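You operate a simulated robot arm through the tools that you are given. There is no shell and no other tool. Be economical: measure what you need, move in short steps, check, and stop when the job is done.

You are at the controls of a simulated two-armed robot. One attempt, no reset.

## Task
Open the bottom blue drawer, fetch the folded green masks and set it inside floor and shut the drawer again. Take the white spool and leave it on the top of the steel wall shelf. Take the squared blue masks on the top of the sealer table and put it away on the top of the front end table. Put two of the fuses from the top of the sealer table on the top of the middle belt. Switch the banding switch on. Take the green cone on the top of the sealer table and put it away on the high shelf of the roll table. Put the black cone marked "D-62" from the top of the sealer table in the round grey bin and the black cone labelled "D-53" on the long grey table top. Put the stubby orange brush on the top of the sealer table away on the top of the service table. Put the orange scrub brush on the long grey table top away on the top of the front end table. Take the grey sample box and put it on top of the wrapped white pack. The order is free. Set down upright: white spool, fuse, green cone, black cone.

The check looks at the end state, three seconds after you hand in, the way a careful person would. Anything else that was tipped, shoved, dropped, spilled or broken makes it a failure.

## Robot
Two 7-joint arms with fingered hands on one trunk, on a base that drives. Base frame: it is fixed to the floor where the robot stands at the start and does not move with it; the origin is under the middle of the robot, x ahead of it, y to its left, z up. Lengths are in mm, angles in degrees, forces in N, time in s.
The left shoulder is at the start at [80, 241, 1783], the right one opposite. With the tool pointing down near the work surface each hand reaches from about 100 to 320 mm from the robot's upright axis, wherever it stands, measured 20 degrees to its own side. Places, roughly: banding switch [300, -1900, 900]; black cone [750, -1250, 1000]; bottom blue drawer [800, -100, 500]; bottom blue drawer floor [800, -100, 400]; folded green masks (11x5x2 cm) [300, -1500, 900]; fuse [500, -2000, 750]; green cone (9x9x15 cm) [700, -1400, 900]; grey sample box [1250, 750, 750]; high shelf of the roll table (13x124 cm) [-460, -5620, 1280]; long grey table top [1200, 400, 800]; orange scrub brush (11x6x6 cm) [1300, 800, 900]; round grey bin (24x24x27 cm) [700, -1900, 1000]; squared blue masks (9x18x3 cm) [500, -2200, 900]; stubby orange brush (6x4x8 cm) [800, -1100, 900]; top of the front end table [-1200, 1600, 600]; top of the middle belt [-2500, -400, 600]; top of the service table [1000, 3700, 800]; top of the steel wall shelf (18x22 cm) [40, 5960, 880]; white spool (5x5x6 cm) [-3200, 4000, 800]; wrapped white pack [-1500, 4000, 250]. Payload 4.9 kg a hand.
Tool frame (each hand has its own): the origin (TCP) lies between the finger pads and is the grasp point; the fingertips stand 32 mm ahead of it; z points along the fingers, y is the line along which they close. Largest opening 200 mm; the body of the gripper starts 89 mm behind the TCP. The gripper is a hand of 4 fingers: y runs from the thumb to the fingers, the wrist lies at [0, 0, -267] in the tool frame, and closing takes about 1.5 s.
Orientation is that of the tool frame in the base frame, as [roll, pitch, yaw] about the fixed x, y, z axes, in that order (R = Rz(yaw) Ry(pitch) Rx(roll)). With the fingers straight down and closing along the base's y, the tool's x points along the base's -x, its y along +y and its z along -z.

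## Interface
- The arms move only by the tool step_arm. It takes "left_rows", "right_rows" or both (then of equal length, played together; a hand with none holds still); each is a list of rows, each a list of 7 numbers: the shift along the tool's x, y, z in mm, then the turn, a rotation vector about the tool's x, y, z in degrees, then the opening in per cent of the stroke, from 0 (shut) to 100 (fully open). In form: [[dx, dy, dz, ax, ay, az, fingers], ...]. A call has 1 to 12 rows; each row shifts and turns the commanded pose from where the row before left it, along the tool's axes as they then stand. Each row takes 0.2 s and may step no farther than 50 mm and 8.6 degrees from the row before; otherwise, or with a gripper value out of range, the whole call is refused. Where a pose cannot be reached the arm comes as near as it can. A force on the tool above 40 N (or 10 N above the force at the start of the call, whichever is more), or a blocked arm, ends the call early, and 0.2 s more pass. The fingers move at their own pace (about 72 mm/s each) and stop on an object; they squeeze with about 29 N. The grip force told is the motor's: it shows also when the fingers shut on nothing. Time passes only in rows, and 0.2 s behind the last, so rows that do not move let the fingers close. The reply holds the time, the measured pose of the TCP, the force on the tool along the base axes, the opening and the grip force, in the units named above and with some noise, with the torque about the TCP (base axes, N m) and any sound that the robot's microphone picked up.
- Cameras (640 x 400 px; columns grow to the right, rows downward): "scene" is now at [79.3, -45.6, 1925.4]; the picture's right is [-0.68, -0.73, 0.00], its down [-0.63, 0.59, -0.51] and it looks along [0.37, -0.34, -0.86] (base axes); focal length 274 px, centre (320, 200). "left" rides on the left gripper at [-69, -69, -116] in its tool frame; the picture's right is [0.71, -0.71, 0.00], its down [0.54, 0.54, -0.64] and it looks along [0.45, 0.45, 0.77] (tool axes); focal length 226 px, centre (320, 200). "right" rides on the right gripper at [69, -69, -116] in its tool frame; the picture's right is [0.71, 0.71, 0.00], its down [-0.54, 0.54, -0.64] and it looks along [-0.45, 0.45, 0.77] (tool axes); focal length 226 px, centre (320, 200). There is no depth. A picture from a camera that has moved, and an enlarged one, comes with that camera's place and axes in the base frame and with its lens.
- get_image(camera): a new picture of that camera. No time passes.
- raise_lower(by): slides the trunk up (or, below 0, down) by that many mm; the arms and the scene camera ride with it, the base frame stays. It gives what a move gives, with no picture.
- roll_base(legs): drives the robot by 1 to 6 legs, each [ahead, left, turn to the left] in mm, mm and degrees, along the robot's own axes; the way and the turn of a leg run together, so that a leg with both is an arc; at most 1500 mm and 180 degrees a leg. The arms and the cameras ride along, it lands a little off, and it stops where it bumps. It gives what a move gives.
- set_grasp(shape, hand): the hand has 4 fingers and takes this shape, open, in about a second: jaw (thumb against the fingers, like two jaws); tri (thumb and two fingers); tip (a fingertip pinch); poke (one finger out to press); point (the index stretched); flat (the hand flat); cup (the hand cupped); fist (a fist). The gripper value then closes the fingers along that shape, each until it touches; the sizes above hold for jaw. It gives what a move gives, with no picture.
- pan_tilt(pan, tilt): turns the head with the scene camera to pan (to the left, within 86 degrees either way) and tilt (down, from -29 to 69), counted from straight ahead of the robot. It gives what a move gives.
- close_up(camera, box): a new picture of the part [left, top, right, bottom] of that camera's present view, enlarged. No time passes.
- close_job(): hands the job in; it is judged then, once.

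Work in short steps. Places have to be worked out from the pictures, the camera data and where the tool is seen: move nearer, look again, correct. Check each grasp and each placing, and mend what went wrong. You have 577 turns and 370 pictures in all, those below and enlarged ones among them. Open the grippers and draw the arms clear of the work before you hand the job in, unless the task says otherwise; then end with one line.

The tools are called after ">>>" as name(argument=value, ...) on one line, values as JSON. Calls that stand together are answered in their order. step_arm: Moves the arms, as the interface text tells. Its arguments: {"type":"object","properties":{"left_rows":{"type":"array","items":{"type":"array","items":{"type":"number"}}},"right_rows":{"type":"array","items":{"type":"array","items":{"type":"number"}}}},"required":[]} The other tools are called the same way: raise_lower (by) slides the trunk up or down; set_grasp (shape, hand) gives the hand a shape; roll_base (legs) drives the base; pan_tilt (pan, tilt) turns the head that bears the scene camera; get_image (camera) takes a picture; close_up (camera, box) takes an enlarged picture of a part of a camera's view; close_job () hands the job in.

At the start:

```text
time: 0.0
left_tcp_pos: [489.2, -81.8, 1110.9]
left_tcp_rot: [-180.0, 0.0, -179.9]
left_ft_force: [0.4, -0.4, 0.0]
left_torque: [-0.01, -0.02, 0.02]
left_opening: 200.0
left_grip_force: 0.1
left_shape: jaw
right_tcp_pos: [467.1, -627.2, 1100.7]
right_tcp_rot: [-180.0, 0.0, 179.9]
right_ft_force: [1.1, 0.6, 0.2]
right_torque: [-0.01, 0.01, 0.0]
right_opening: 199.9
right_grip_force: 0.0
right_shape: jaw
trunk travel left (down, up): [-691.0, 149.0]
robot x, y, heading: [-1.1, -2.1, -0.0]
head pan, tilt: [-43.1, 59.6]
```

scene: 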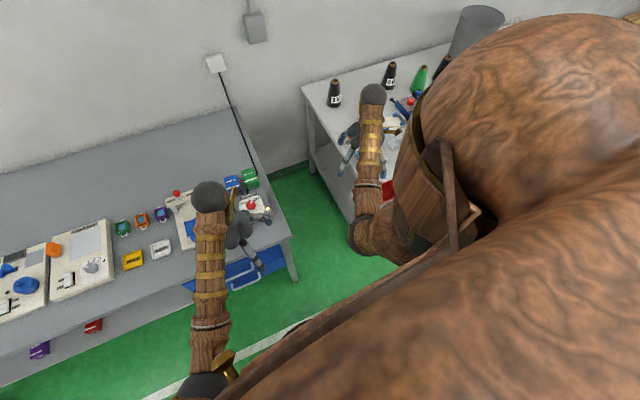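
right: 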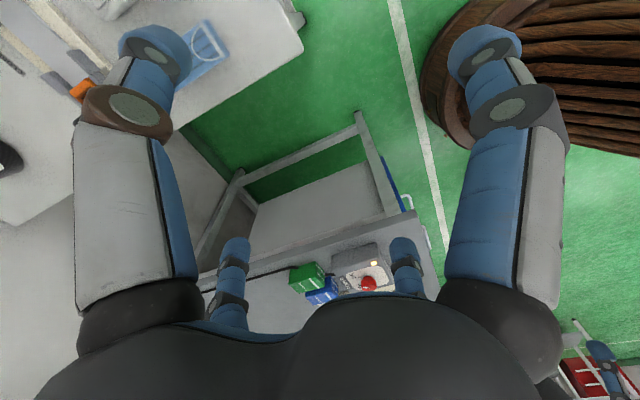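
left: 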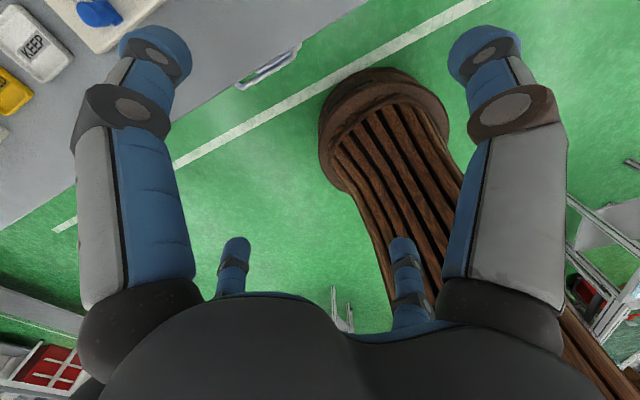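

I start by surveying: pan the head over the sealer table on the right and the grey table ahead.

>>> pan_tilt(pan=-75, tilt=35)

>>> get_image(camera="scene")

>>> pan_tilt(pan=10, tilt=35)

>>> get_image(camera="scene")

>>> pan_tilt(pan=80, tilt=15)

>>> get_image(camera="scene")

```text
time: 1.0
left_tcp_pos: [490.4, -82.5, 1109.7]
left_tcp_rot: [-180.0, 0.1, -179.9]
left_ft_force: [-0.2, 0.2, -0.3]
left_torque: [0.0, 0.0, 0.03]
left_opening: 200.0
left_grip_force: 0.1
left_shape: jaw
right_tcp_pos: [467.1, -628.1, 1101.8]
right_tcp_rot: [-180.0, 0.0, -180.0]
right_ft_force: [-0.4, 0.1, 0.3]
right_torque: [0.01, 0.0, -0.01]
right_opening: 200.0
right_grip_force: 0.1
right_shape: jaw
trunk travel left (down, up): [-691.0, 149.0]
robot x, y, heading: [-0.3, 0.3, -0.0]
head pan, tilt: [-75.0, 35.0]
```

```text
366 pictures are left
camera scene: at [53.1, -84.8, 1959.2], right [-0.97, -0.26, 0.0], down [-0.15, 0.55, -0.82], along [0.21, -0.79, -0.57], focal length 274 px, centre (320, 200)
```

scene: 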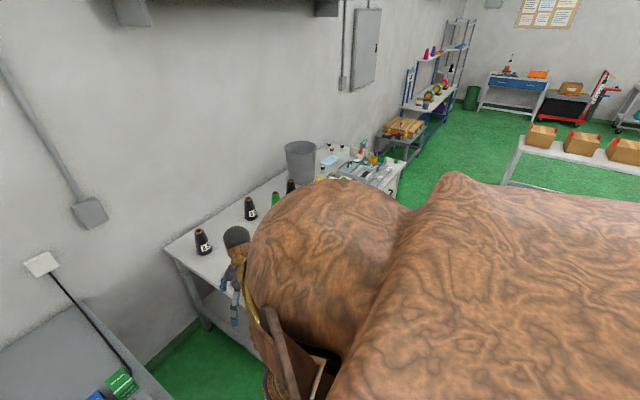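

```text
time: 2.6
left_tcp_pos: [489.3, -80.7, 1110.4]
left_tcp_rot: [-179.9, 0.0, 179.9]
left_ft_force: [0.0, 0.3, 0.1]
left_torque: [-0.01, 0.01, 0.01]
left_opening: 200.0
left_grip_force: 0.1
left_shape: jaw
right_tcp_pos: [467.7, -628.2, 1100.3]
right_tcp_rot: [180.0, 0.0, 179.9]
right_ft_force: [0.2, -0.1, 0.6]
right_torque: [-0.03, 0.01, 0.01]
right_opening: 199.9
right_grip_force: 0.1
right_shape: jaw
trunk travel left (down, up): [-691.0, 149.0]
robot x, y, heading: [0.4, 1.4, 0.0]
head pan, tilt: [10.0, 35.0]
```

```text
365 pictures are left
camera scene: at [117.0, 15.4, 1959.3], right [0.17, -0.98, 0.0], down [-0.57, -0.1, -0.82], along [0.81, 0.14, -0.57], focal length 274 px, centre (320, 200)
```

scene: 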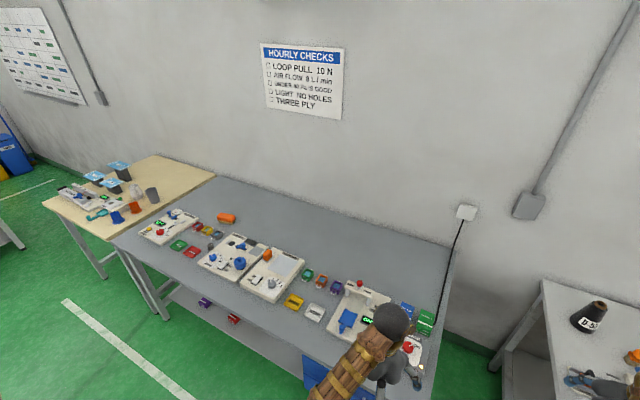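

```text
time: 4.0
left_tcp_pos: [488.8, -82.1, 1109.7]
left_tcp_rot: [180.0, 0.1, -180.0]
left_ft_force: [-0.2, -0.3, 0.5]
left_torque: [0.01, 0.0, 0.02]
left_opening: 200.2
left_grip_force: 0.1
left_shape: jaw
right_tcp_pos: [467.9, -627.5, 1100.0]
right_tcp_rot: [180.0, 0.0, 179.9]
right_ft_force: [0.6, 0.2, 0.1]
right_torque: [0.01, 0.02, -0.03]
right_opening: 200.0
right_grip_force: 0.1
right_shape: jaw
trunk travel left (down, up): [-691.0, 149.0]
robot x, y, heading: [0.1, 0.2, -0.1]
head pan, tilt: [80.0, 15.0]
```

```text
364 pictures are left
camera scene: at [46.6, 92.1, 1991.3], right [0.98, -0.17, 0.0], down [-0.05, -0.25, -0.97], along [0.17, 0.95, -0.26], focal length 274 px, centre (320, 200)
```

scene: 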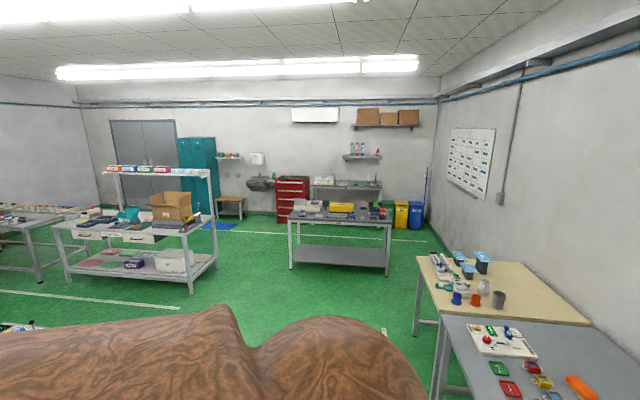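

Both tables run along a line turned about -20.7° from my y axis. I turn to face the wall and slide right in front of the sealer table at a safe distance.

>>> roll_base(legs=[[0, 0, -20.7], [0, -1250, 0]])

>>> pan_tilt(pan=0, tilt=45)

>>> get_image(camera="scene")

>>> pan_tilt(pan=-50, tilt=35)

>>> get_image(camera="scene")

```text
time: 11.4
left_tcp_pos: [-16.4, -1416.2, 1109.2]
left_tcp_rot: [179.9, 0.1, 159.3]
left_ft_force: [-0.3, 0.5, 0.2]
left_torque: [0.02, 0.01, -0.02]
left_opening: 199.8
left_grip_force: 0.2
left_shape: jaw
right_tcp_pos: [-230.1, -1917.9, 1100.0]
right_tcp_rot: [180.0, 0.0, 159.3]
right_ft_force: [0.0, 0.1, 0.3]
right_torque: [0.0, 0.01, -0.02]
right_opening: 199.8
right_grip_force: 0.2
right_shape: jaw
trunk travel left (down, up): [-691.0, 149.0]
robot x, y, heading: [-442.6, -1161.8, -21.0]
head pan, tilt: [80.0, 15.0]
```

```text
time: 12.9
left_tcp_pos: [-16.4, -1417.3, 1109.7]
left_tcp_rot: [180.0, 0.0, 159.3]
left_ft_force: [-0.3, -0.3, 0.4]
left_torque: [-0.03, 0.01, -0.01]
left_opening: 199.8
left_grip_force: 0.1
left_shape: jaw
right_tcp_pos: [-231.1, -1918.6, 1102.2]
right_tcp_rot: [-179.9, -0.1, 159.2]
right_ft_force: [-1.1, -0.2, -0.3]
right_torque: [0.01, -0.04, -0.01]
right_opening: 199.8
right_grip_force: 0.0
right_shape: jaw
trunk travel left (down, up): [-691.0, 149.0]
robot x, y, heading: [-445.9, -1163.0, -20.6]
head pan, tilt: [0.0, 45.0]
```

```text
363 pictures are left
camera scene: at [-340.8, -1205.5, 1944.5], right [-0.35, -0.94, 0.0], down [-0.66, 0.25, -0.71], along [0.66, -0.25, -0.71], focal length 274 px, centre (320, 200)
```

scene: 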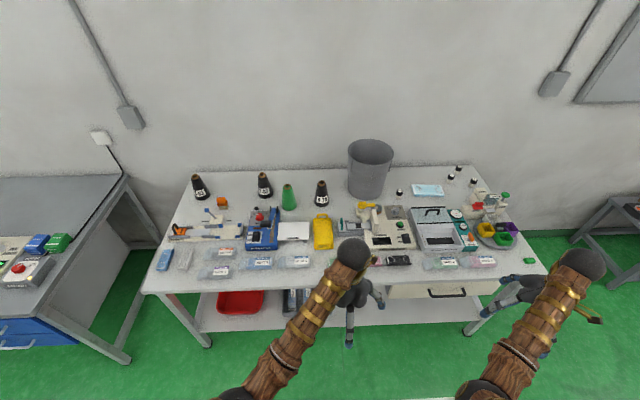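

```text
time: 14.1
left_tcp_pos: [-15.9, -1415.8, 1109.3]
left_tcp_rot: [180.0, 0.0, 159.3]
left_ft_force: [0.0, -0.4, -0.5]
left_torque: [0.01, -0.02, 0.0]
left_opening: 199.9
left_grip_force: 0.0
left_shape: jaw
right_tcp_pos: [-230.2, -1918.8, 1101.0]
right_tcp_rot: [179.9, 0.0, 159.2]
right_ft_force: [0.1, 0.2, 0.1]
right_torque: [0.02, 0.01, -0.02]
right_opening: 199.8
right_grip_force: 0.0
right_shape: jaw
trunk travel left (down, up): [-691.0, 149.0]
robot x, y, heading: [-444.7, -1163.9, -20.9]
head pan, tilt: [-50.0, 35.0]
```

```text
362 pictures are left
camera scene: at [-387.7, -1259.7, 1959.3], right [-0.94, -0.33, 0.0], down [-0.19, 0.54, -0.82], along [0.27, -0.77, -0.57], focal length 274 px, centre (320, 200)
```

scene: 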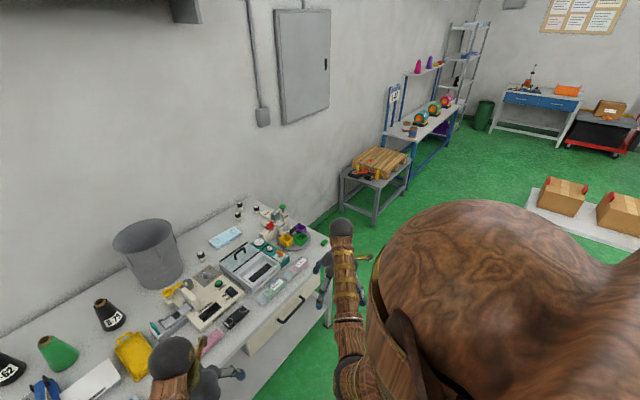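

The table is well seen. I enlarge the left and right halves to read labels and identify items.

>>> close_up(camera="scene", box=[0, 190, 320, 400])

>>> pan_tilt(pan=0, tilt=45)

>>> close_up(camera="scene", box=[140, 160, 350, 295])

>>> close_up(camera="scene", box=[335, 150, 545, 285])

```text
1.90 times, centred on (160, 295) of scene
camera zoom: at [-387.7, -1259.7, 1959.3], right [-0.94, -0.33, 0.0], down [-0.19, 0.54, -0.82], along [0.27, -0.77, -0.57], focal length 523 px, centre (625, 19)
```

zoom: 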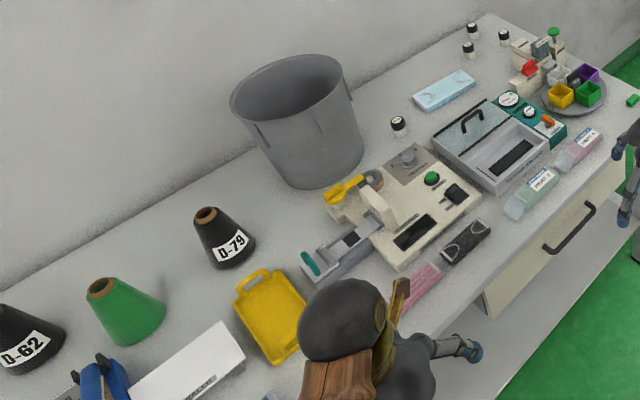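

```text
time: 15.3
left_tcp_pos: [-15.8, -1417.0, 1109.4]
left_tcp_rot: [-180.0, 0.0, 159.3]
left_ft_force: [-0.9, 0.1, 0.6]
left_torque: [0.06, 0.01, -0.02]
left_opening: 200.1
left_grip_force: 0.1
left_shape: jaw
right_tcp_pos: [-229.9, -1917.3, 1098.7]
right_tcp_rot: [180.0, 0.0, 159.2]
right_ft_force: [-0.2, -0.3, 0.0]
right_torque: [-0.03, 0.0, -0.02]
right_opening: 200.2
right_grip_force: 0.0
right_shape: jaw
trunk travel left (down, up): [-691.0, 149.0]
robot x, y, heading: [-443.1, -1169.7, -20.9]
head pan, tilt: [0.0, 45.0]
```

```text
2.96 times, centred on (245, 228) of scene
camera zoom: at [-340.8, -1205.4, 1944.5], right [-0.35, -0.93, 0.0], down [-0.66, 0.25, -0.71], along [0.66, -0.25, -0.71], focal length 813 px, centre (542, 118)
```

zoom: 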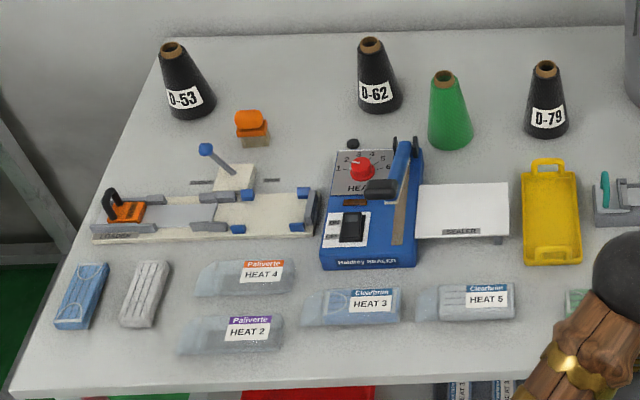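

```text
2.96 times, centred on (440, 218) of scene
camera zoom: at [-340.8, -1205.4, 1944.5], right [-0.35, -0.93, 0.0], down [-0.66, 0.25, -0.71], along [0.66, -0.25, -0.71], focal length 813 px, centre (-36, 148)
```

zoom: 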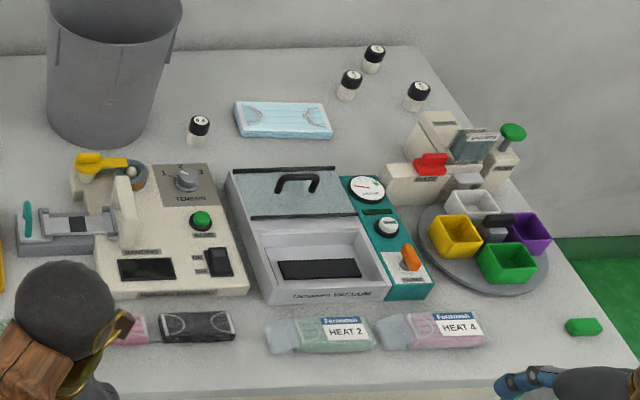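

Table top is about z 835, near edge ~700 mm from my axis. I lower the trunk some and test how far the left hand reaches forward.

>>> raise_lower(by=-300)

>>> step_arm(left_rows=[[0, 0, -50, 0, 0, 0, 100], [0, 0, -50, 0, 0, 0, 100], [0, 0, -50, 0, 0, 0, 100], [0, 0, -50, 0, 0, 0, 100], [0, 0, -50, 0, 0, 0, 100], [0, 0, -50, 0, 0, 0, 100]], right_rows=[[0, 0, -50, 0, 0, 0, 100], [0, 0, -50, 0, 0, 0, 100], [0, 0, -50, 0, 0, 0, 100], [0, 0, -50, 0, 0, 0, 100], [0, 0, -50, 0, 0, 0, 100], [0, 0, -50, 0, 0, 0, 100]])

>>> step_arm(left_rows=[[-50, 0, 0, 0, 0, 0, 100], [-50, 0, 0, 0, 0, 0, 100], [-50, 0, 0, 0, 0, 0, 100], [-50, 0, 0, 0, 0, 0, 100], [-50, 0, 0, 0, 0, 0, 100], [-50, 0, 0, 0, 0, 0, 100], [-50, 0, 0, 0, 0, 0, 100], [-50, 0, 0, 0, 0, 0, 100]])

>>> get_image(camera="scene")

```text
time: 18.3
left_tcp_pos: [-16.7, -1417.3, 810.3]
left_tcp_rot: [180.0, 0.0, 159.2]
left_ft_force: [-0.4, 1.0, 0.0]
left_torque: [-0.01, 0.02, 0.03]
left_opening: 200.0
left_grip_force: 0.1
left_shape: jaw
right_tcp_pos: [-230.7, -1918.5, 799.4]
right_tcp_rot: [-180.0, 0.0, 159.2]
right_ft_force: [0.2, -0.3, -0.2]
right_torque: [0.0, -0.03, 0.01]
right_opening: 200.1
right_grip_force: 0.1
right_shape: jaw
trunk travel left (down, up): [-391.0, 449.0]
robot x, y, heading: [-444.2, -1165.5, -21.0]
head pan, tilt: [0.0, 45.0]
```

```text
time: 19.7
left_tcp_pos: [15.2, -1450.2, 1041.9]
left_tcp_rot: [-174.8, 2.3, 158.5]
left_ft_force: [-0.3, 0.0, -1.0]
left_torque: [-0.03, 0.03, -0.02]
left_opening: 200.1
left_grip_force: 0.1
left_shape: jaw
left hand out of reach, approached as far as the arm can: row 1, 2, 5, 6
right_tcp_pos: [-184.1, -1952.3, 1012.6]
right_tcp_rot: [-177.1, 1.0, 158.6]
right_ft_force: [0.6, -0.3, 0.5]
right_torque: [-0.03, 0.01, 0.02]
right_opening: 200.2
right_grip_force: 0.1
right_shape: jaw
right hand out of reach, approached as far as the arm can: row 1, 2, 4, 5, 6
trunk travel left (down, up): [-391.0, 449.0]
robot x, y, heading: [-446.3, -1162.8, -20.6]
head pan, tilt: [0.0, 45.0]
```

```text
time: 21.5
left_tcp_pos: [354.4, -1578.9, 1061.4]
left_tcp_rot: [-175.0, 2.6, 158.7]
left_ft_force: [0.9, -0.5, -1.1]
left_torque: [-0.03, 0.02, 0.02]
left_opening: 199.8
left_grip_force: 0.1
left_shape: jaw
left hand out of reach, approached as far as the arm can: row 8
right_tcp_pos: [-186.5, -1953.3, 1012.9]
right_tcp_rot: [-177.1, 1.2, 158.4]
right_ft_force: [-0.2, 0.2, 0.9]
right_torque: [0.0, -0.04, -0.04]
right_opening: 200.0
right_grip_force: 0.1
right_shape: jaw
trunk travel left (down, up): [-391.0, 449.0]
robot x, y, heading: [-448.2, -1167.3, -20.8]
head pan, tilt: [0.0, 45.0]
```

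```text
358 pictures are left
camera scene: at [-342.1, -1204.2, 1643.9], right [-0.36, -0.93, 0.0], down [-0.66, 0.25, -0.71], along [0.66, -0.25, -0.71], focal length 274 px, centre (320, 200)
```

scene: 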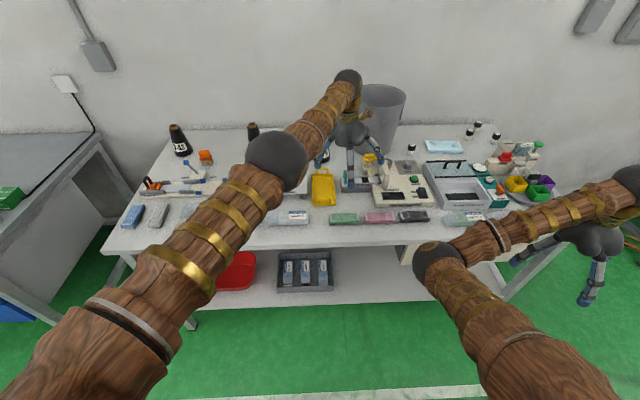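

Full arm reach is ~900 mm from the shoulder, so I can work from ~380 mm off the table. I pull the left hand back, then square up and drive closer.

>>> step_arm(left_rows=[[50, 0, 0, 0, 0, 0, 100], [50, 0, 0, 0, 0, 0, 100], [50, 0, 0, 0, 0, 0, 100], [50, 0, 0, 0, 0, 0, 100], [50, 0, 0, 0, 0, 0, 100], [50, 0, 0, 0, 0, 0, 100]])

>>> roll_base(legs=[[0, 0, 2.6], [330, 0, 0]])

>>> pan_tilt(pan=0, tilt=50)

>>> get_image(camera="scene")

>>> get_image(camera="left")

```text
time: 22.9
left_tcp_pos: [276.3, -1647.7, 1036.2]
left_tcp_rot: [-175.1, 2.3, 158.9]
left_ft_force: [0.0, -0.4, 0.5]
left_torque: [0.01, -0.02, 0.01]
left_opening: 199.9
left_grip_force: 0.1
left_shape: jaw
left hand out of reach, approached as far as the arm can: row 1, 2, 3, 4, 5, 6
right_tcp_pos: [-186.8, -1953.1, 1012.3]
right_tcp_rot: [-177.2, 1.1, 158.6]
right_ft_force: [0.6, -0.9, -0.3]
right_torque: [0.0, 0.0, 0.02]
right_opening: 199.9
right_grip_force: 0.0
right_shape: jaw
trunk travel left (down, up): [-391.0, 449.0]
robot x, y, heading: [-449.5, -1165.8, -21.0]
head pan, tilt: [0.0, 45.0]
```

```text
time: 25.5
left_tcp_pos: [608.8, -1722.1, 1037.6]
left_tcp_rot: [-175.0, 2.4, 161.0]
left_ft_force: [0.6, 0.9, 0.2]
left_torque: [0.02, 0.0, 0.02]
left_opening: 199.8
left_grip_force: 0.1
left_shape: jaw
right_tcp_pos: [160.9, -2048.0, 1013.9]
right_tcp_rot: [-177.1, 1.1, 160.7]
right_ft_force: [0.4, 0.0, -0.2]
right_torque: [-0.02, -0.02, 0.0]
right_opening: 199.9
right_grip_force: 0.1
right_shape: jaw
trunk travel left (down, up): [-391.0, 449.0]
robot x, y, heading: [-127.2, -1270.9, -18.6]
head pan, tilt: [0.0, 45.0]
```

```text
time: 26.1
left_tcp_pos: [609.3, -1724.3, 1037.2]
left_tcp_rot: [-175.2, 2.3, 161.1]
left_ft_force: [0.5, 0.3, 0.5]
left_torque: [0.0, 0.02, 0.0]
left_opening: 199.9
left_grip_force: 0.0
left_shape: jaw
right_tcp_pos: [160.7, -2047.0, 1013.0]
right_tcp_rot: [-177.0, 0.9, 160.8]
right_ft_force: [0.4, 0.4, 0.0]
right_torque: [-0.02, -0.01, 0.02]
right_opening: 200.1
right_grip_force: 0.1
right_shape: jaw
trunk travel left (down, up): [-391.0, 449.0]
robot x, y, heading: [-131.6, -1269.2, -18.6]
head pan, tilt: [0.0, 50.0]
```

```text
357 pictures are left
camera scene: at [-27.2, -1304.5, 1637.5], right [-0.32, -0.95, 0.0], down [-0.73, 0.24, -0.64], along [0.61, -0.2, -0.77], focal length 274 px, centre (320, 200)
```

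scene: 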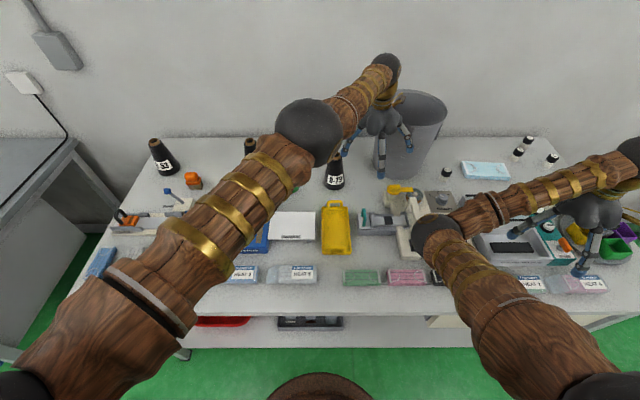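

```text
356 pictures are left
camera left: at [652.4, -1800.2, 1160.5], right [-0.9, -0.44, 0.03], down [-0.34, 0.75, 0.57], along [-0.27, 0.5, -0.82], focal length 226 px, centre (320, 200)
```

left: 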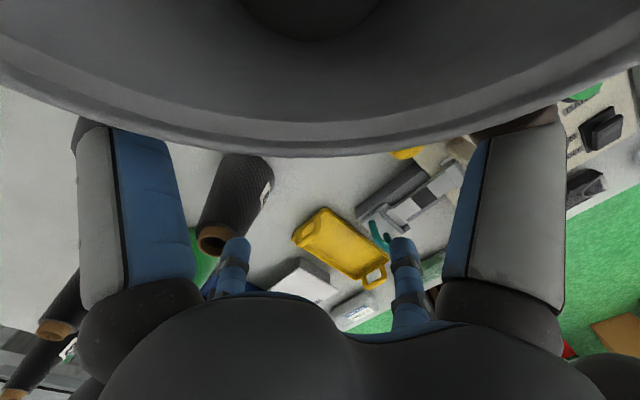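

The hand is close by the bin's rim; I raise the trunk straight up first to clear everything.

>>> raise_lower(by=220)

>>> get_image(camera="scene")

```text
time: 28.5
left_tcp_pos: [609.5, -1722.7, 1256.0]
left_tcp_rot: [-175.2, 2.3, 161.1]
left_ft_force: [-0.1, 0.4, -0.1]
left_torque: [-0.02, 0.04, -0.01]
left_opening: 200.3
left_grip_force: 0.1
left_shape: jaw
right_tcp_pos: [161.2, -2048.6, 1231.9]
right_tcp_rot: [-177.1, 1.1, 160.8]
right_ft_force: [-0.5, -0.2, -0.5]
right_torque: [0.01, -0.04, 0.0]
right_opening: 199.9
right_grip_force: 0.1
right_shape: jaw
trunk travel left (down, up): [-611.0, 229.0]
robot x, y, heading: [-130.5, -1270.3, -18.2]
head pan, tilt: [0.0, 50.0]
```

```text
355 pictures are left
camera scene: at [-27.6, -1304.6, 1857.5], right [-0.32, -0.95, 0.0], down [-0.73, 0.24, -0.64], along [0.61, -0.2, -0.77], focal length 274 px, centre (320, 200)
```

scene: 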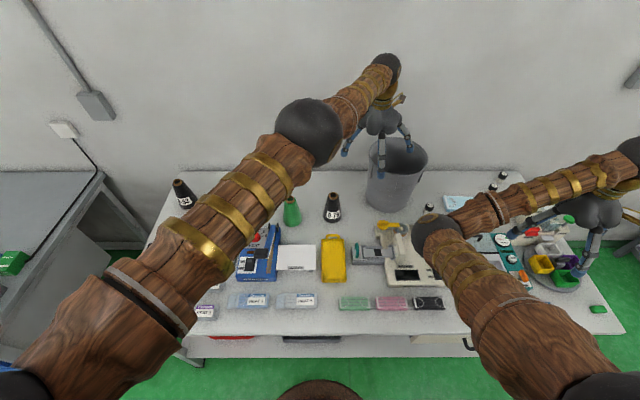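

Nothing disturbed. Now I test moving the left hand to the left over the D-62/D-53 area at this height.

>>> step_arm(left_rows=[[0, 50, 0, 0, 0, 0, 100], [0, 50, 0, 0, 0, 0, 100], [0, 50, 0, 0, 0, 0, 100], [0, 50, 0, 0, 0, 0, 100], [0, 50, 0, 0, 0, 0, 100], [0, 50, 0, 0, 0, 0, 100]])

>>> step_arm(left_rows=[[50, 0, 0, 0, 0, 0, 100], [50, 0, 0, 0, 0, 0, 100], [50, 0, 0, 0, 0, 0, 100], [50, 0, 0, 0, 0, 0, 100]])

>>> get_image(camera="scene")

```text
time: 29.9
left_tcp_pos: [779.9, -1494.7, 1218.6]
left_tcp_rot: [-175.0, 2.2, 161.1]
left_ft_force: [-0.4, -0.1, 0.9]
left_torque: [0.0, -0.02, 0.0]
left_opening: 200.1
left_grip_force: 0.2
left_shape: jaw
left hand out of reach, approached as far as the arm can: row 1, 2, 3, 4, 5, 6
right_tcp_pos: [160.9, -2047.0, 1233.8]
right_tcp_rot: [-177.0, 1.1, 160.8]
right_ft_force: [0.2, 0.6, 0.3]
right_torque: [-0.01, 0.01, 0.01]
right_opening: 200.1
right_grip_force: 0.1
right_shape: jaw
trunk travel left (down, up): [-611.0, 229.0]
robot x, y, heading: [-128.5, -1268.8, -18.6]
head pan, tilt: [0.0, 50.0]
```

```text
time: 30.9
left_tcp_pos: [762.1, -1521.3, 1194.2]
left_tcp_rot: [-175.1, 2.3, 161.1]
left_ft_force: [0.1, -0.4, 0.5]
left_torque: [0.03, 0.01, 0.0]
left_opening: 200.1
left_grip_force: 0.0
left_shape: jaw
left hand out of reach, approached as far as the arm can: row 1, 2, 3, 4
right_tcp_pos: [160.6, -2048.6, 1232.6]
right_tcp_rot: [-177.1, 1.1, 160.8]
right_ft_force: [0.4, 0.1, -0.4]
right_torque: [0.0, 0.01, 0.03]
right_opening: 200.1
right_grip_force: 0.0
right_shape: jaw
trunk travel left (down, up): [-611.0, 229.0]
robot x, y, heading: [-129.9, -1267.5, -18.6]
head pan, tilt: [0.0, 50.0]
```

```text
354 pictures are left
camera scene: at [-28.0, -1305.5, 1857.6], right [-0.32, -0.95, 0.0], down [-0.73, 0.24, -0.64], along [0.61, -0.2, -0.77], focal length 274 px, centre (320, 200)
```

scene: 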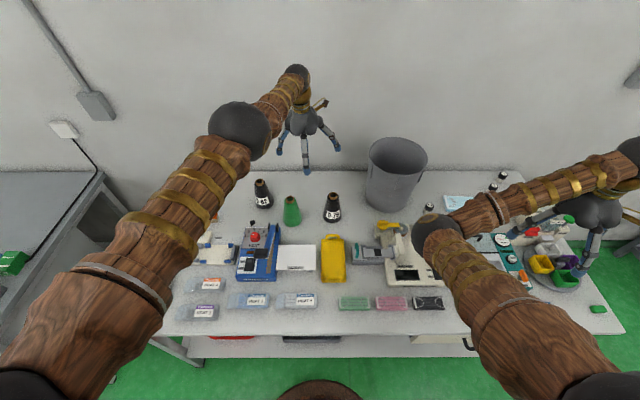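

The left arm seems stuck at full extension. I try bringing it up and back toward the shoulder while correcting its tilt, to get the elbow to bend.

>>> step_arm(left_rows=[[30, 0, -30, -5, 2.3, 0, 100], [30, 20, -30, 0, 0, 0, 100], [30, 20, -30, 0, 0, 0, 100], [30, 20, -30, 0, 0, 0, 100]])

```text
time: 31.9
left_tcp_pos: [777.9, -1480.7, 1302.0]
left_tcp_rot: [179.8, -0.1, 161.0]
left_ft_force: [0.2, -0.2, 0.5]
left_torque: [-0.03, -0.02, 0.02]
left_opening: 200.0
left_grip_force: 0.0
left_shape: jaw
left hand out of reach, approached as far as the arm can: row 1, 2, 3, 4
right_tcp_pos: [159.9, -2046.9, 1234.4]
right_tcp_rot: [-177.2, 1.1, 160.8]
right_ft_force: [-0.2, 0.8, -0.4]
right_torque: [0.02, -0.01, 0.01]
right_opening: 200.1
right_grip_force: 0.1
right_shape: jaw
trunk travel left (down, up): [-611.0, 229.0]
robot x, y, heading: [-128.4, -1270.7, -18.4]
head pan, tilt: [0.0, 50.0]
```

The arm came off full stretch a little; I keep pulling back.

>>> step_arm(left_rows=[[40, 0, 0, 0, 0, 0, 100], [40, 0, 0, 0, 0, 0, 100], [40, 0, 0, 0, 0, 0, 100], [40, 0, 0, 0, 0, 0, 100], [40, 0, 0, 0, 0, 0, 100], [40, 0, 0, 0, 0, 0, 100]])

```text
time: 33.3
left_tcp_pos: [751.1, -1526.1, 1293.5]
left_tcp_rot: [179.8, -0.1, 161.1]
left_ft_force: [-0.4, -0.5, 0.0]
left_torque: [0.01, -0.02, -0.01]
left_opening: 200.3
left_grip_force: 0.0
left_shape: jaw
left hand out of reach, approached as far as the arm can: row 1, 2, 3, 4, 5, 6
right_tcp_pos: [161.7, -2047.5, 1232.0]
right_tcp_rot: [-177.1, 1.1, 160.8]
right_ft_force: [-0.9, -1.1, -0.4]
right_torque: [0.01, -0.01, 0.03]
right_opening: 200.1
right_grip_force: 0.1
right_shape: jaw
trunk travel left (down, up): [-611.0, 229.0]
robot x, y, heading: [-132.0, -1269.8, -18.4]
head pan, tilt: [0.0, 50.0]
```

Still tangential. I try tilting the fingers forward (which should bend the elbow), while pulling back.

>>> step_arm(left_rows=[[10, 0, 0, 0, -8, 0, 100], [10, 0, 0, 0, -8, 0, 100], [20, 0, 0, 0, -8, 0, 100], [20, 0, 0, 0, -8, 0, 100], [20, 0, 0, 0, -8, 0, 100]])

>>> get_image(camera="scene")

```text
time: 34.5
left_tcp_pos: [868.3, -1631.7, 1248.0]
left_tcp_rot: [-180.0, 40.2, 161.0]
left_ft_force: [0.9, 0.6, 1.1]
left_torque: [0.06, 0.02, 0.02]
left_opening: 199.6
left_grip_force: 0.1
left_shape: jaw
left hand out of reach, approached as far as the arm can: row 1, 2, 3, 4, 5
right_tcp_pos: [160.8, -2048.8, 1232.2]
right_tcp_rot: [-177.0, 1.0, 160.8]
right_ft_force: [-0.3, 0.5, -0.3]
right_torque: [0.0, 0.01, -0.02]
right_opening: 200.1
right_grip_force: 0.1
right_shape: jaw
trunk travel left (down, up): [-611.0, 229.0]
robot x, y, heading: [-127.9, -1272.4, -18.7]
head pan, tilt: [0.0, 50.0]
```

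```text
353 pictures are left
camera scene: at [-27.0, -1305.6, 1857.5], right [-0.32, -0.95, 0.0], down [-0.73, 0.24, -0.64], along [0.61, -0.2, -0.77], focal length 274 px, centre (320, 200)
```

scene: 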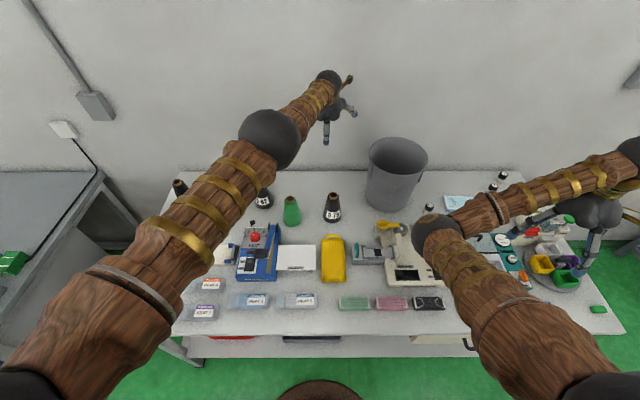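

I restore the vertical tool first, then pull exactly toward the shoulder.

>>> step_arm(left_rows=[[25, 10, 0, 0, 8, 0, 100], [25, 10, 0, 0, 8, 0, 100], [25, 10, 0, 0, 8, 0, 100], [25, 10, 0, 0, 8, 0, 100], [25, 10, 0, 0, 8, 0, 100]])

>>> step_arm(left_rows=[[45, 14, -10, 0, 0, 0, 100], [45, 14, -10, 0, 0, 0, 100], [45, 14, -10, 0, 0, 0, 100], [45, 14, -10, 0, 0, 0, 100]])

```text
time: 35.7
left_tcp_pos: [742.4, -1528.3, 1206.9]
left_tcp_rot: [180.0, 0.0, 161.0]
left_ft_force: [-0.4, 0.3, 0.7]
left_torque: [0.03, 0.02, 0.0]
left_opening: 200.2
left_grip_force: 0.1
left_shape: jaw
left hand out of reach, approached as far as the arm can: row 1, 2, 3, 4, 5
right_tcp_pos: [159.6, -2047.8, 1232.8]
right_tcp_rot: [-177.2, 1.0, 160.8]
right_ft_force: [0.4, 1.3, 0.3]
right_torque: [-0.01, 0.0, 0.0]
right_opening: 200.1
right_grip_force: 0.1
right_shape: jaw
trunk travel left (down, up): [-611.0, 229.0]
robot x, y, heading: [-128.8, -1272.2, -18.5]
head pan, tilt: [0.0, 50.0]
```

```text
time: 36.7
left_tcp_pos: [586.5, -1413.9, 1250.9]
left_tcp_rot: [-179.6, 0.1, 161.1]
left_ft_force: [-4.2, -1.9, -4.1]
left_torque: [0.28, -0.47, -0.01]
left_opening: 200.2
left_grip_force: 0.0
left_shape: jaw
right_tcp_pos: [156.6, -2046.4, 1233.0]
right_tcp_rot: [-177.1, 1.2, 160.7]
right_ft_force: [-0.6, -0.3, 0.9]
right_torque: [-0.01, -0.04, 0.03]
right_opening: 200.1
right_grip_force: 0.0
right_shape: jaw
trunk travel left (down, up): [-611.0, 229.0]
robot x, y, heading: [-131.0, -1272.5, -18.5]
head pan, tilt: [0.0, 50.0]
```

Radial pull works. I drive 70 mm closer and lower the trunk 200 mm, then look down with the left wrist camera.

>>> roll_base(legs=[[70, 0, 0]])

>>> raise_lower(by=-200)

>>> get_image(camera="left")

>>> get_image(camera="scene")

```text
time: 37.7
left_tcp_pos: [645.3, -1429.9, 1255.8]
left_tcp_rot: [-180.0, 0.5, 161.1]
left_ft_force: [-1.1, 0.8, 0.5]
left_torque: [-0.05, -0.11, -0.01]
left_opening: 199.8
left_grip_force: 0.0
left_shape: jaw
right_tcp_pos: [218.8, -2065.8, 1237.3]
right_tcp_rot: [-177.2, 1.5, 161.1]
right_ft_force: [-1.2, 0.8, 0.7]
right_torque: [-0.05, -0.11, 0.0]
right_opening: 200.0
right_grip_force: 0.0
right_shape: jaw
trunk travel left (down, up): [-611.0, 229.0]
robot x, y, heading: [-67.1, -1291.3, -18.2]
head pan, tilt: [0.0, 50.0]
```

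```text
time: 39.8
left_tcp_pos: [655.7, -1432.1, 1050.0]
left_tcp_rot: [180.0, 0.1, 161.2]
left_ft_force: [-0.3, 0.3, 0.7]
left_torque: [0.02, 0.01, -0.02]
left_opening: 200.0
left_grip_force: 0.1
left_shape: jaw
right_tcp_pos: [226.1, -2068.6, 1032.3]
right_tcp_rot: [-177.1, 0.9, 161.0]
right_ft_force: [-0.5, 1.1, 0.0]
right_torque: [0.01, 0.04, 0.01]
right_opening: 200.0
right_grip_force: 0.1
right_shape: jaw
trunk travel left (down, up): [-411.0, 429.0]
robot x, y, heading: [-67.6, -1290.0, -18.3]
head pan, tilt: [0.0, 50.0]
```

```text
352 pictures are left
camera left: at [698.2, -1521.3, 1166.1], right [-0.9, -0.44, 0.0], down [-0.34, 0.69, 0.64], along [-0.28, 0.58, -0.77], focal length 226 px, centre (320, 200)
```

left: 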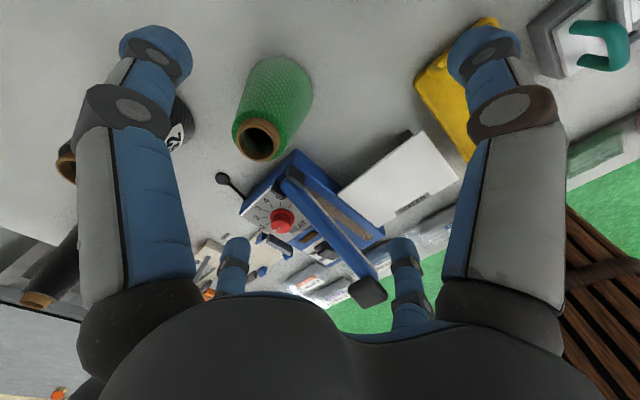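

```text
351 pictures are left
camera scene: at [36.2, -1325.8, 1657.6], right [-0.31, -0.95, 0.0], down [-0.73, 0.24, -0.64], along [0.61, -0.2, -0.77], focal length 274 px, centre (320, 200)
```

scene: 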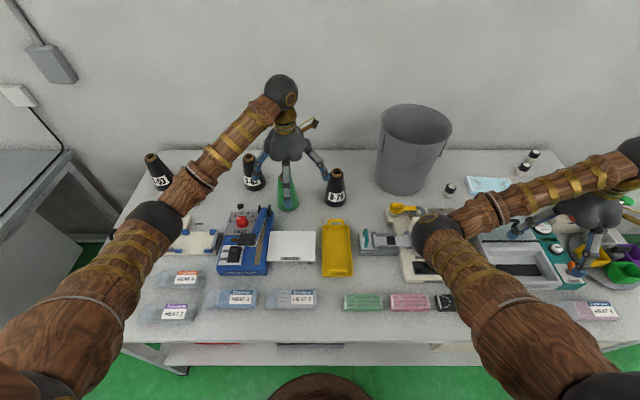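

D-62 works out at about (841,-1311), green cone (716,-1421). I bring the left hand above D-62 at half opening.

>>> step_arm(left_rows=[[-27, 35, 0, 0, 0, 0, 60], [-27, 35, 0, 0, 0, 0, 60], [-27, 35, 0, 0, 0, 0, 60], [-27, 35, 0, 0, 0, 0, 60], [-27, 35, 0, 0, 0, 0, 60]])

>>> get_image(camera="left")

>>> get_image(camera="scene")

```text
time: 41.0
left_tcp_pos: [840.8, -1310.3, 1048.2]
left_tcp_rot: [-180.0, 0.0, 161.1]
left_ft_force: [0.3, -0.2, 0.6]
left_torque: [-0.01, 0.05, 0.02]
left_opening: 120.5
left_grip_force: 0.0
left_shape: jaw
right_tcp_pos: [227.1, -2069.4, 1033.8]
right_tcp_rot: [-177.1, 1.0, 161.0]
right_ft_force: [-0.3, 0.4, -0.5]
right_torque: [0.01, -0.01, -0.02]
right_opening: 200.2
right_grip_force: 0.1
right_shape: jaw
trunk travel left (down, up): [-411.0, 429.0]
robot x, y, heading: [-63.5, -1290.3, -18.3]
head pan, tilt: [0.0, 50.0]
```

```text
350 pictures are left
camera left: at [884.1, -1399.2, 1164.2], right [-0.9, -0.44, 0.0], down [-0.34, 0.69, 0.64], along [-0.28, 0.58, -0.77], focal length 226 px, centre (320, 200)
```

left: 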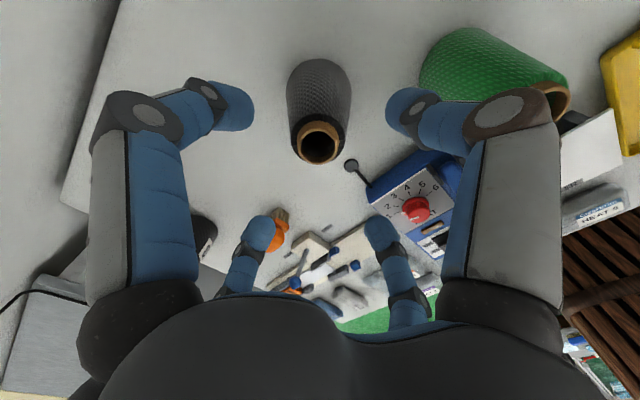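

```text
349 pictures are left
camera scene: at [37.0, -1325.4, 1657.4], right [-0.31, -0.95, 0.0], down [-0.73, 0.24, -0.64], along [0.61, -0.2, -0.77], focal length 274 px, centre (320, 200)
```

scene: 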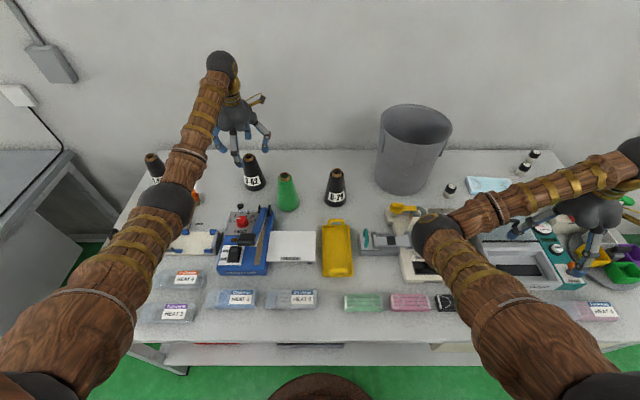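

Cone top sits slightly off (about (846,-1320)); I correct, descend to z≈955 and close.

>>> step_arm(left_rows=[[-9, -8, 25, 0, 0, 0, 60], [0, 0, 35, 0, 0, 0, 60], [0, 0, 33, 0, 0, 0, 60]])

>>> get_image(camera="left")

```text
time: 41.8
left_tcp_pos: [845.7, -1321.4, 959.0]
left_tcp_rot: [179.9, 0.2, 161.1]
left_ft_force: [-0.6, 0.3, 0.6]
left_torque: [-0.02, 0.05, -0.02]
left_opening: 120.4
left_grip_force: 0.0
left_shape: jaw
right_tcp_pos: [226.0, -2068.2, 1031.9]
right_tcp_rot: [-177.0, 1.0, 161.0]
right_ft_force: [-0.4, 0.8, 0.2]
right_torque: [-0.01, 0.0, 0.01]
right_opening: 200.1
right_grip_force: 0.1
right_shape: jaw
trunk travel left (down, up): [-411.0, 429.0]
robot x, y, heading: [-66.0, -1296.1, -18.2]
head pan, tilt: [0.0, 50.0]
```

```text
348 pictures are left
camera left: at [889.0, -1410.3, 1075.2], right [-0.9, -0.44, 0.0], down [-0.34, 0.69, 0.64], along [-0.28, 0.58, -0.77], focal length 226 px, centre (320, 200)
```

left: 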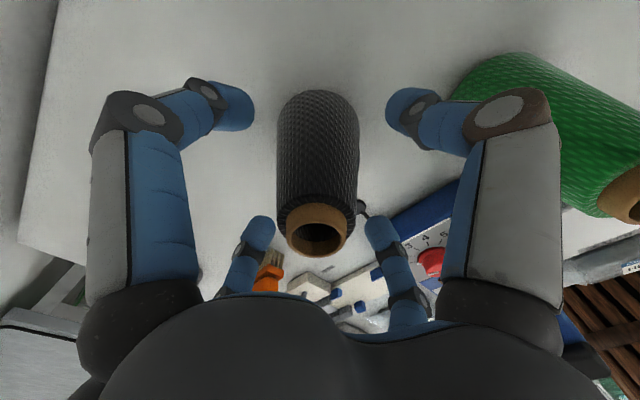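

The cone top is centered. Close.

>>> step_arm(left_rows=[[0, 0, 0, 0, 0, 0, 5], [0, 0, 0, 0, 0, 0, 5], [0, 0, 0, 0, 0, 0, 5], [0, 0, 0, 0, 0, 0, 5], [0, 0, 0, 0, 0, 0, 5], [0, 0, 0, 0, 0, 0, 5], [0, 0, 0, 0, 0, 0, 5]])

>>> get_image(camera="left")

```text
time: 43.4
left_tcp_pos: [845.4, -1322.0, 958.7]
left_tcp_rot: [179.9, 0.1, 161.2]
left_ft_force: [-0.4, 0.8, -0.4]
left_torque: [0.01, 0.01, -0.02]
left_opening: 51.4
left_grip_force: 28.9
left_shape: jaw
right_tcp_pos: [225.9, -2068.4, 1032.8]
right_tcp_rot: [-177.2, 1.1, 161.0]
right_ft_force: [-0.2, 0.1, -0.1]
right_torque: [-0.03, -0.02, 0.02]
right_opening: 200.2
right_grip_force: 0.0
right_shape: jaw
trunk travel left (down, up): [-411.0, 429.0]
robot x, y, heading: [-64.4, -1294.1, -18.2]
head pan, tilt: [0.0, 50.0]
```

```text
347 pictures are left
camera left: at [888.9, -1410.1, 1074.7], right [-0.9, -0.44, 0.0], down [-0.34, 0.69, 0.64], along [-0.28, 0.58, -0.77], focal length 226 px, centre (320, 200)
```

left: 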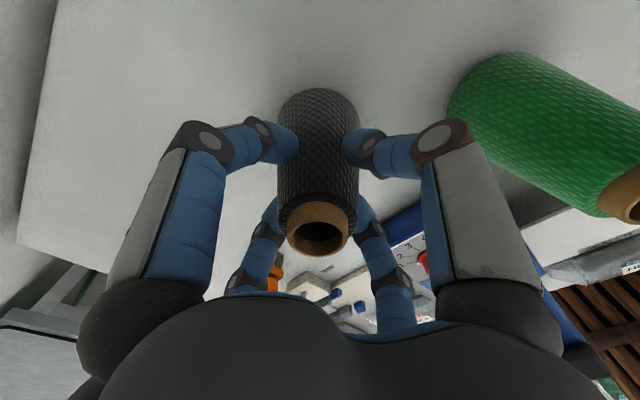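

Gripped (51 mm). I raise the trunk 350 mm so the cone clears the bin rim, then slide right over the bin.

>>> raise_lower(by=350)

>>> roll_base(legs=[[20, -580, 0]])

>>> get_image(camera="left")

>>> get_image(camera="scene")

```text
time: 46.9
left_tcp_pos: [844.5, -1321.2, 1306.9]
left_tcp_rot: [-180.0, 0.0, 161.2]
left_ft_force: [0.7, -0.4, -2.6]
left_torque: [0.0, -0.01, 0.0]
left_opening: 51.4
left_grip_force: 29.3
left_shape: jaw
right_tcp_pos: [227.2, -2069.1, 1382.8]
right_tcp_rot: [-177.1, 1.0, 161.0]
right_ft_force: [0.7, -0.4, 0.1]
right_torque: [0.02, 0.01, -0.03]
right_opening: 199.9
right_grip_force: 0.1
right_shape: jaw
trunk travel left (down, up): [-761.0, 79.0]
robot x, y, heading: [-63.7, -1292.0, -18.6]
head pan, tilt: [0.0, 50.0]
```

```text
time: 50.2
left_tcp_pos: [678.9, -1889.0, 1307.7]
left_tcp_rot: [-180.0, 0.1, 160.6]
left_ft_force: [-0.7, 0.4, -2.8]
left_torque: [-0.04, 0.03, 0.04]
left_opening: 51.5
left_grip_force: 29.2
left_shape: jaw
right_tcp_pos: [53.7, -2631.1, 1383.4]
right_tcp_rot: [-177.0, 1.2, 160.5]
right_ft_force: [0.2, 0.4, 0.3]
right_torque: [-0.03, 0.02, 0.0]
right_opening: 200.4
right_grip_force: 0.0
right_shape: jaw
trunk travel left (down, up): [-761.0, 79.0]
robot x, y, heading: [-231.7, -1850.9, -18.7]
head pan, tilt: [0.0, 50.0]
```

```text
346 pictures are left
camera left: at [722.0, -1977.2, 1424.3], right [-0.9, -0.43, 0.0], down [-0.33, 0.69, 0.64], along [-0.28, 0.58, -0.77], focal length 226 px, centre (320, 200)
```

left: 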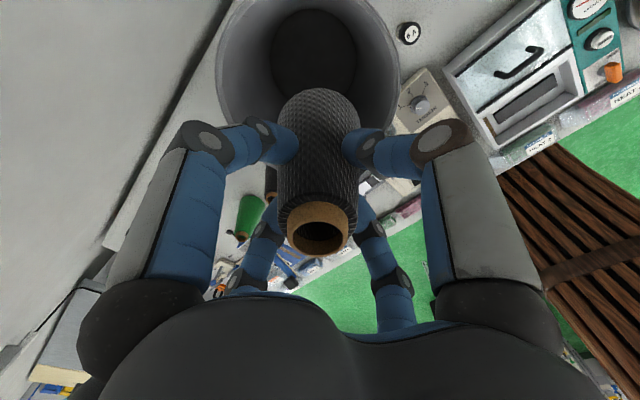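

```text
345 pictures are left
camera scene: at [-129.7, -1885.1, 2007.5], right [-0.32, -0.95, 0.0], down [-0.73, 0.25, -0.64], along [0.61, -0.21, -0.77], focal length 274 px, centre (320, 200)
```

scene: 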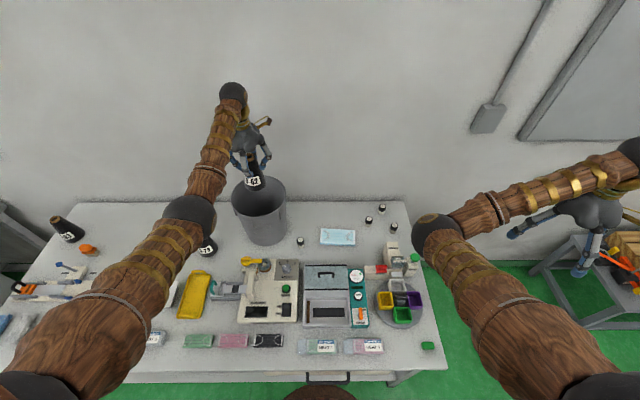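

The estimates of the bin center differ by ~30 mm; I lower a little and look closer from both cameras.

>>> raise_lower(by=-50)

>>> close_up(camera="scene", box=[180, 90, 340, 190])

>>> get_image(camera="left")

```text
time: 51.1
left_tcp_pos: [677.6, -1890.1, 1258.6]
left_tcp_rot: [180.0, 0.1, 160.7]
left_ft_force: [-0.8, -0.7, -2.7]
left_torque: [-0.01, 0.01, -0.04]
left_opening: 51.3
left_grip_force: 29.4
left_shape: jaw
right_tcp_pos: [53.5, -2633.0, 1332.0]
right_tcp_rot: [-177.1, 1.0, 160.4]
right_ft_force: [0.1, -0.2, -0.3]
right_torque: [0.01, -0.06, 0.04]
right_opening: 199.7
right_grip_force: 0.1
right_shape: jaw
trunk travel left (down, up): [-711.0, 129.0]
robot x, y, heading: [-236.5, -1849.5, -18.5]
head pan, tilt: [0.0, 50.0]
```

```text
4.00 times, centred on (260, 140) of scene
camera zoom: at [-131.3, -1889.0, 1957.6], right [-0.32, -0.95, 0.0], down [-0.73, 0.25, -0.64], along [0.61, -0.21, -0.77], focal length 1098 px, centre (560, 440)
```

zoom: 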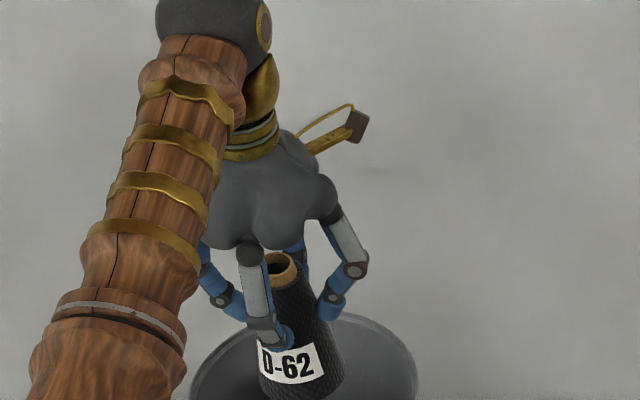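

```text
343 pictures are left
camera left: at [720.9, -1979.9, 1375.1], right [-0.9, -0.43, 0.0], down [-0.33, 0.69, 0.64], along [-0.28, 0.58, -0.77], focal length 226 px, centre (320, 200)
```

left: 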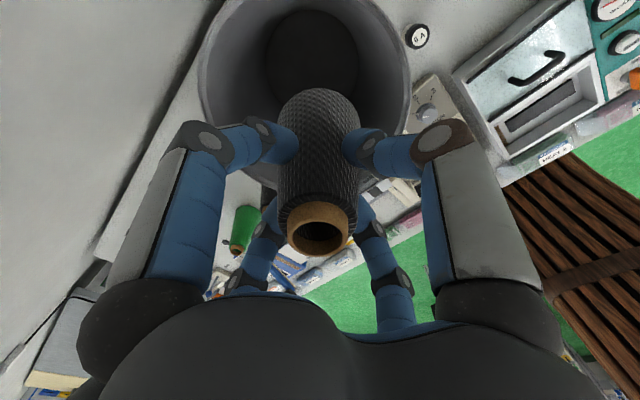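

Estimates agree within ~20 mm and the cone has good margin; I lower 110 mm into the bin mouth and re-check the gap.

>>> raise_lower(by=-110)

>>> get_image(camera="left")

>>> close_up(camera="scene", box=[180, 90, 340, 190])

```text
time: 52.5
left_tcp_pos: [677.4, -1891.5, 1148.8]
left_tcp_rot: [-180.0, 0.1, 160.7]
left_ft_force: [-0.4, -0.3, -2.4]
left_torque: [-0.04, -0.01, -0.01]
left_opening: 51.4
left_grip_force: 29.5
left_shape: jaw
right_tcp_pos: [51.8, -2633.0, 1222.9]
right_tcp_rot: [-177.2, 1.1, 160.5]
right_ft_force: [-0.8, 0.7, -0.6]
right_torque: [0.0, 0.01, 0.0]
right_opening: 200.1
right_grip_force: 0.1
right_shape: jaw
trunk travel left (down, up): [-601.0, 239.0]
robot x, y, heading: [-232.8, -1854.4, -19.0]
head pan, tilt: [0.0, 50.0]
```

```text
342 pictures are left
camera left: at [720.9, -1979.5, 1265.1], right [-0.9, -0.43, 0.0], down [-0.33, 0.69, 0.64], along [-0.28, 0.58, -0.77], focal length 226 px, centre (320, 200)
```

left: 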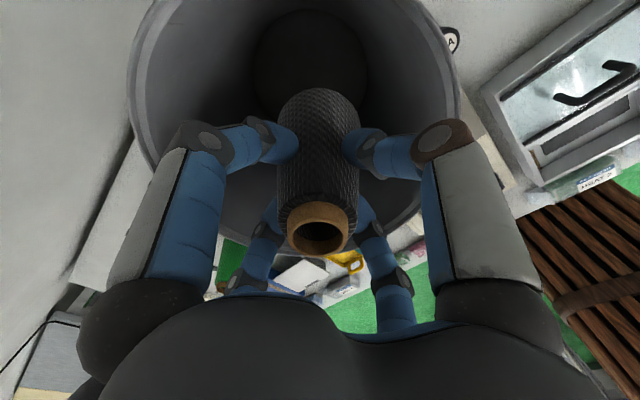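

```text
4.00 times, centred on (260, 140) of scene
camera zoom: at [-131.3, -1888.3, 1847.6], right [-0.32, -0.95, 0.0], down [-0.73, 0.25, -0.64], along [0.61, -0.21, -0.77], focal length 1098 px, centre (560, 440)
```

zoom: 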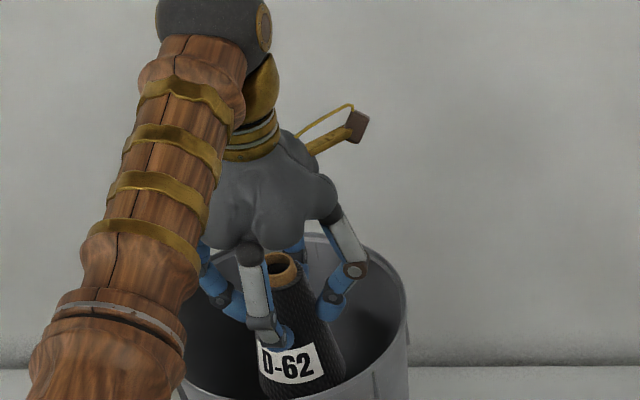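

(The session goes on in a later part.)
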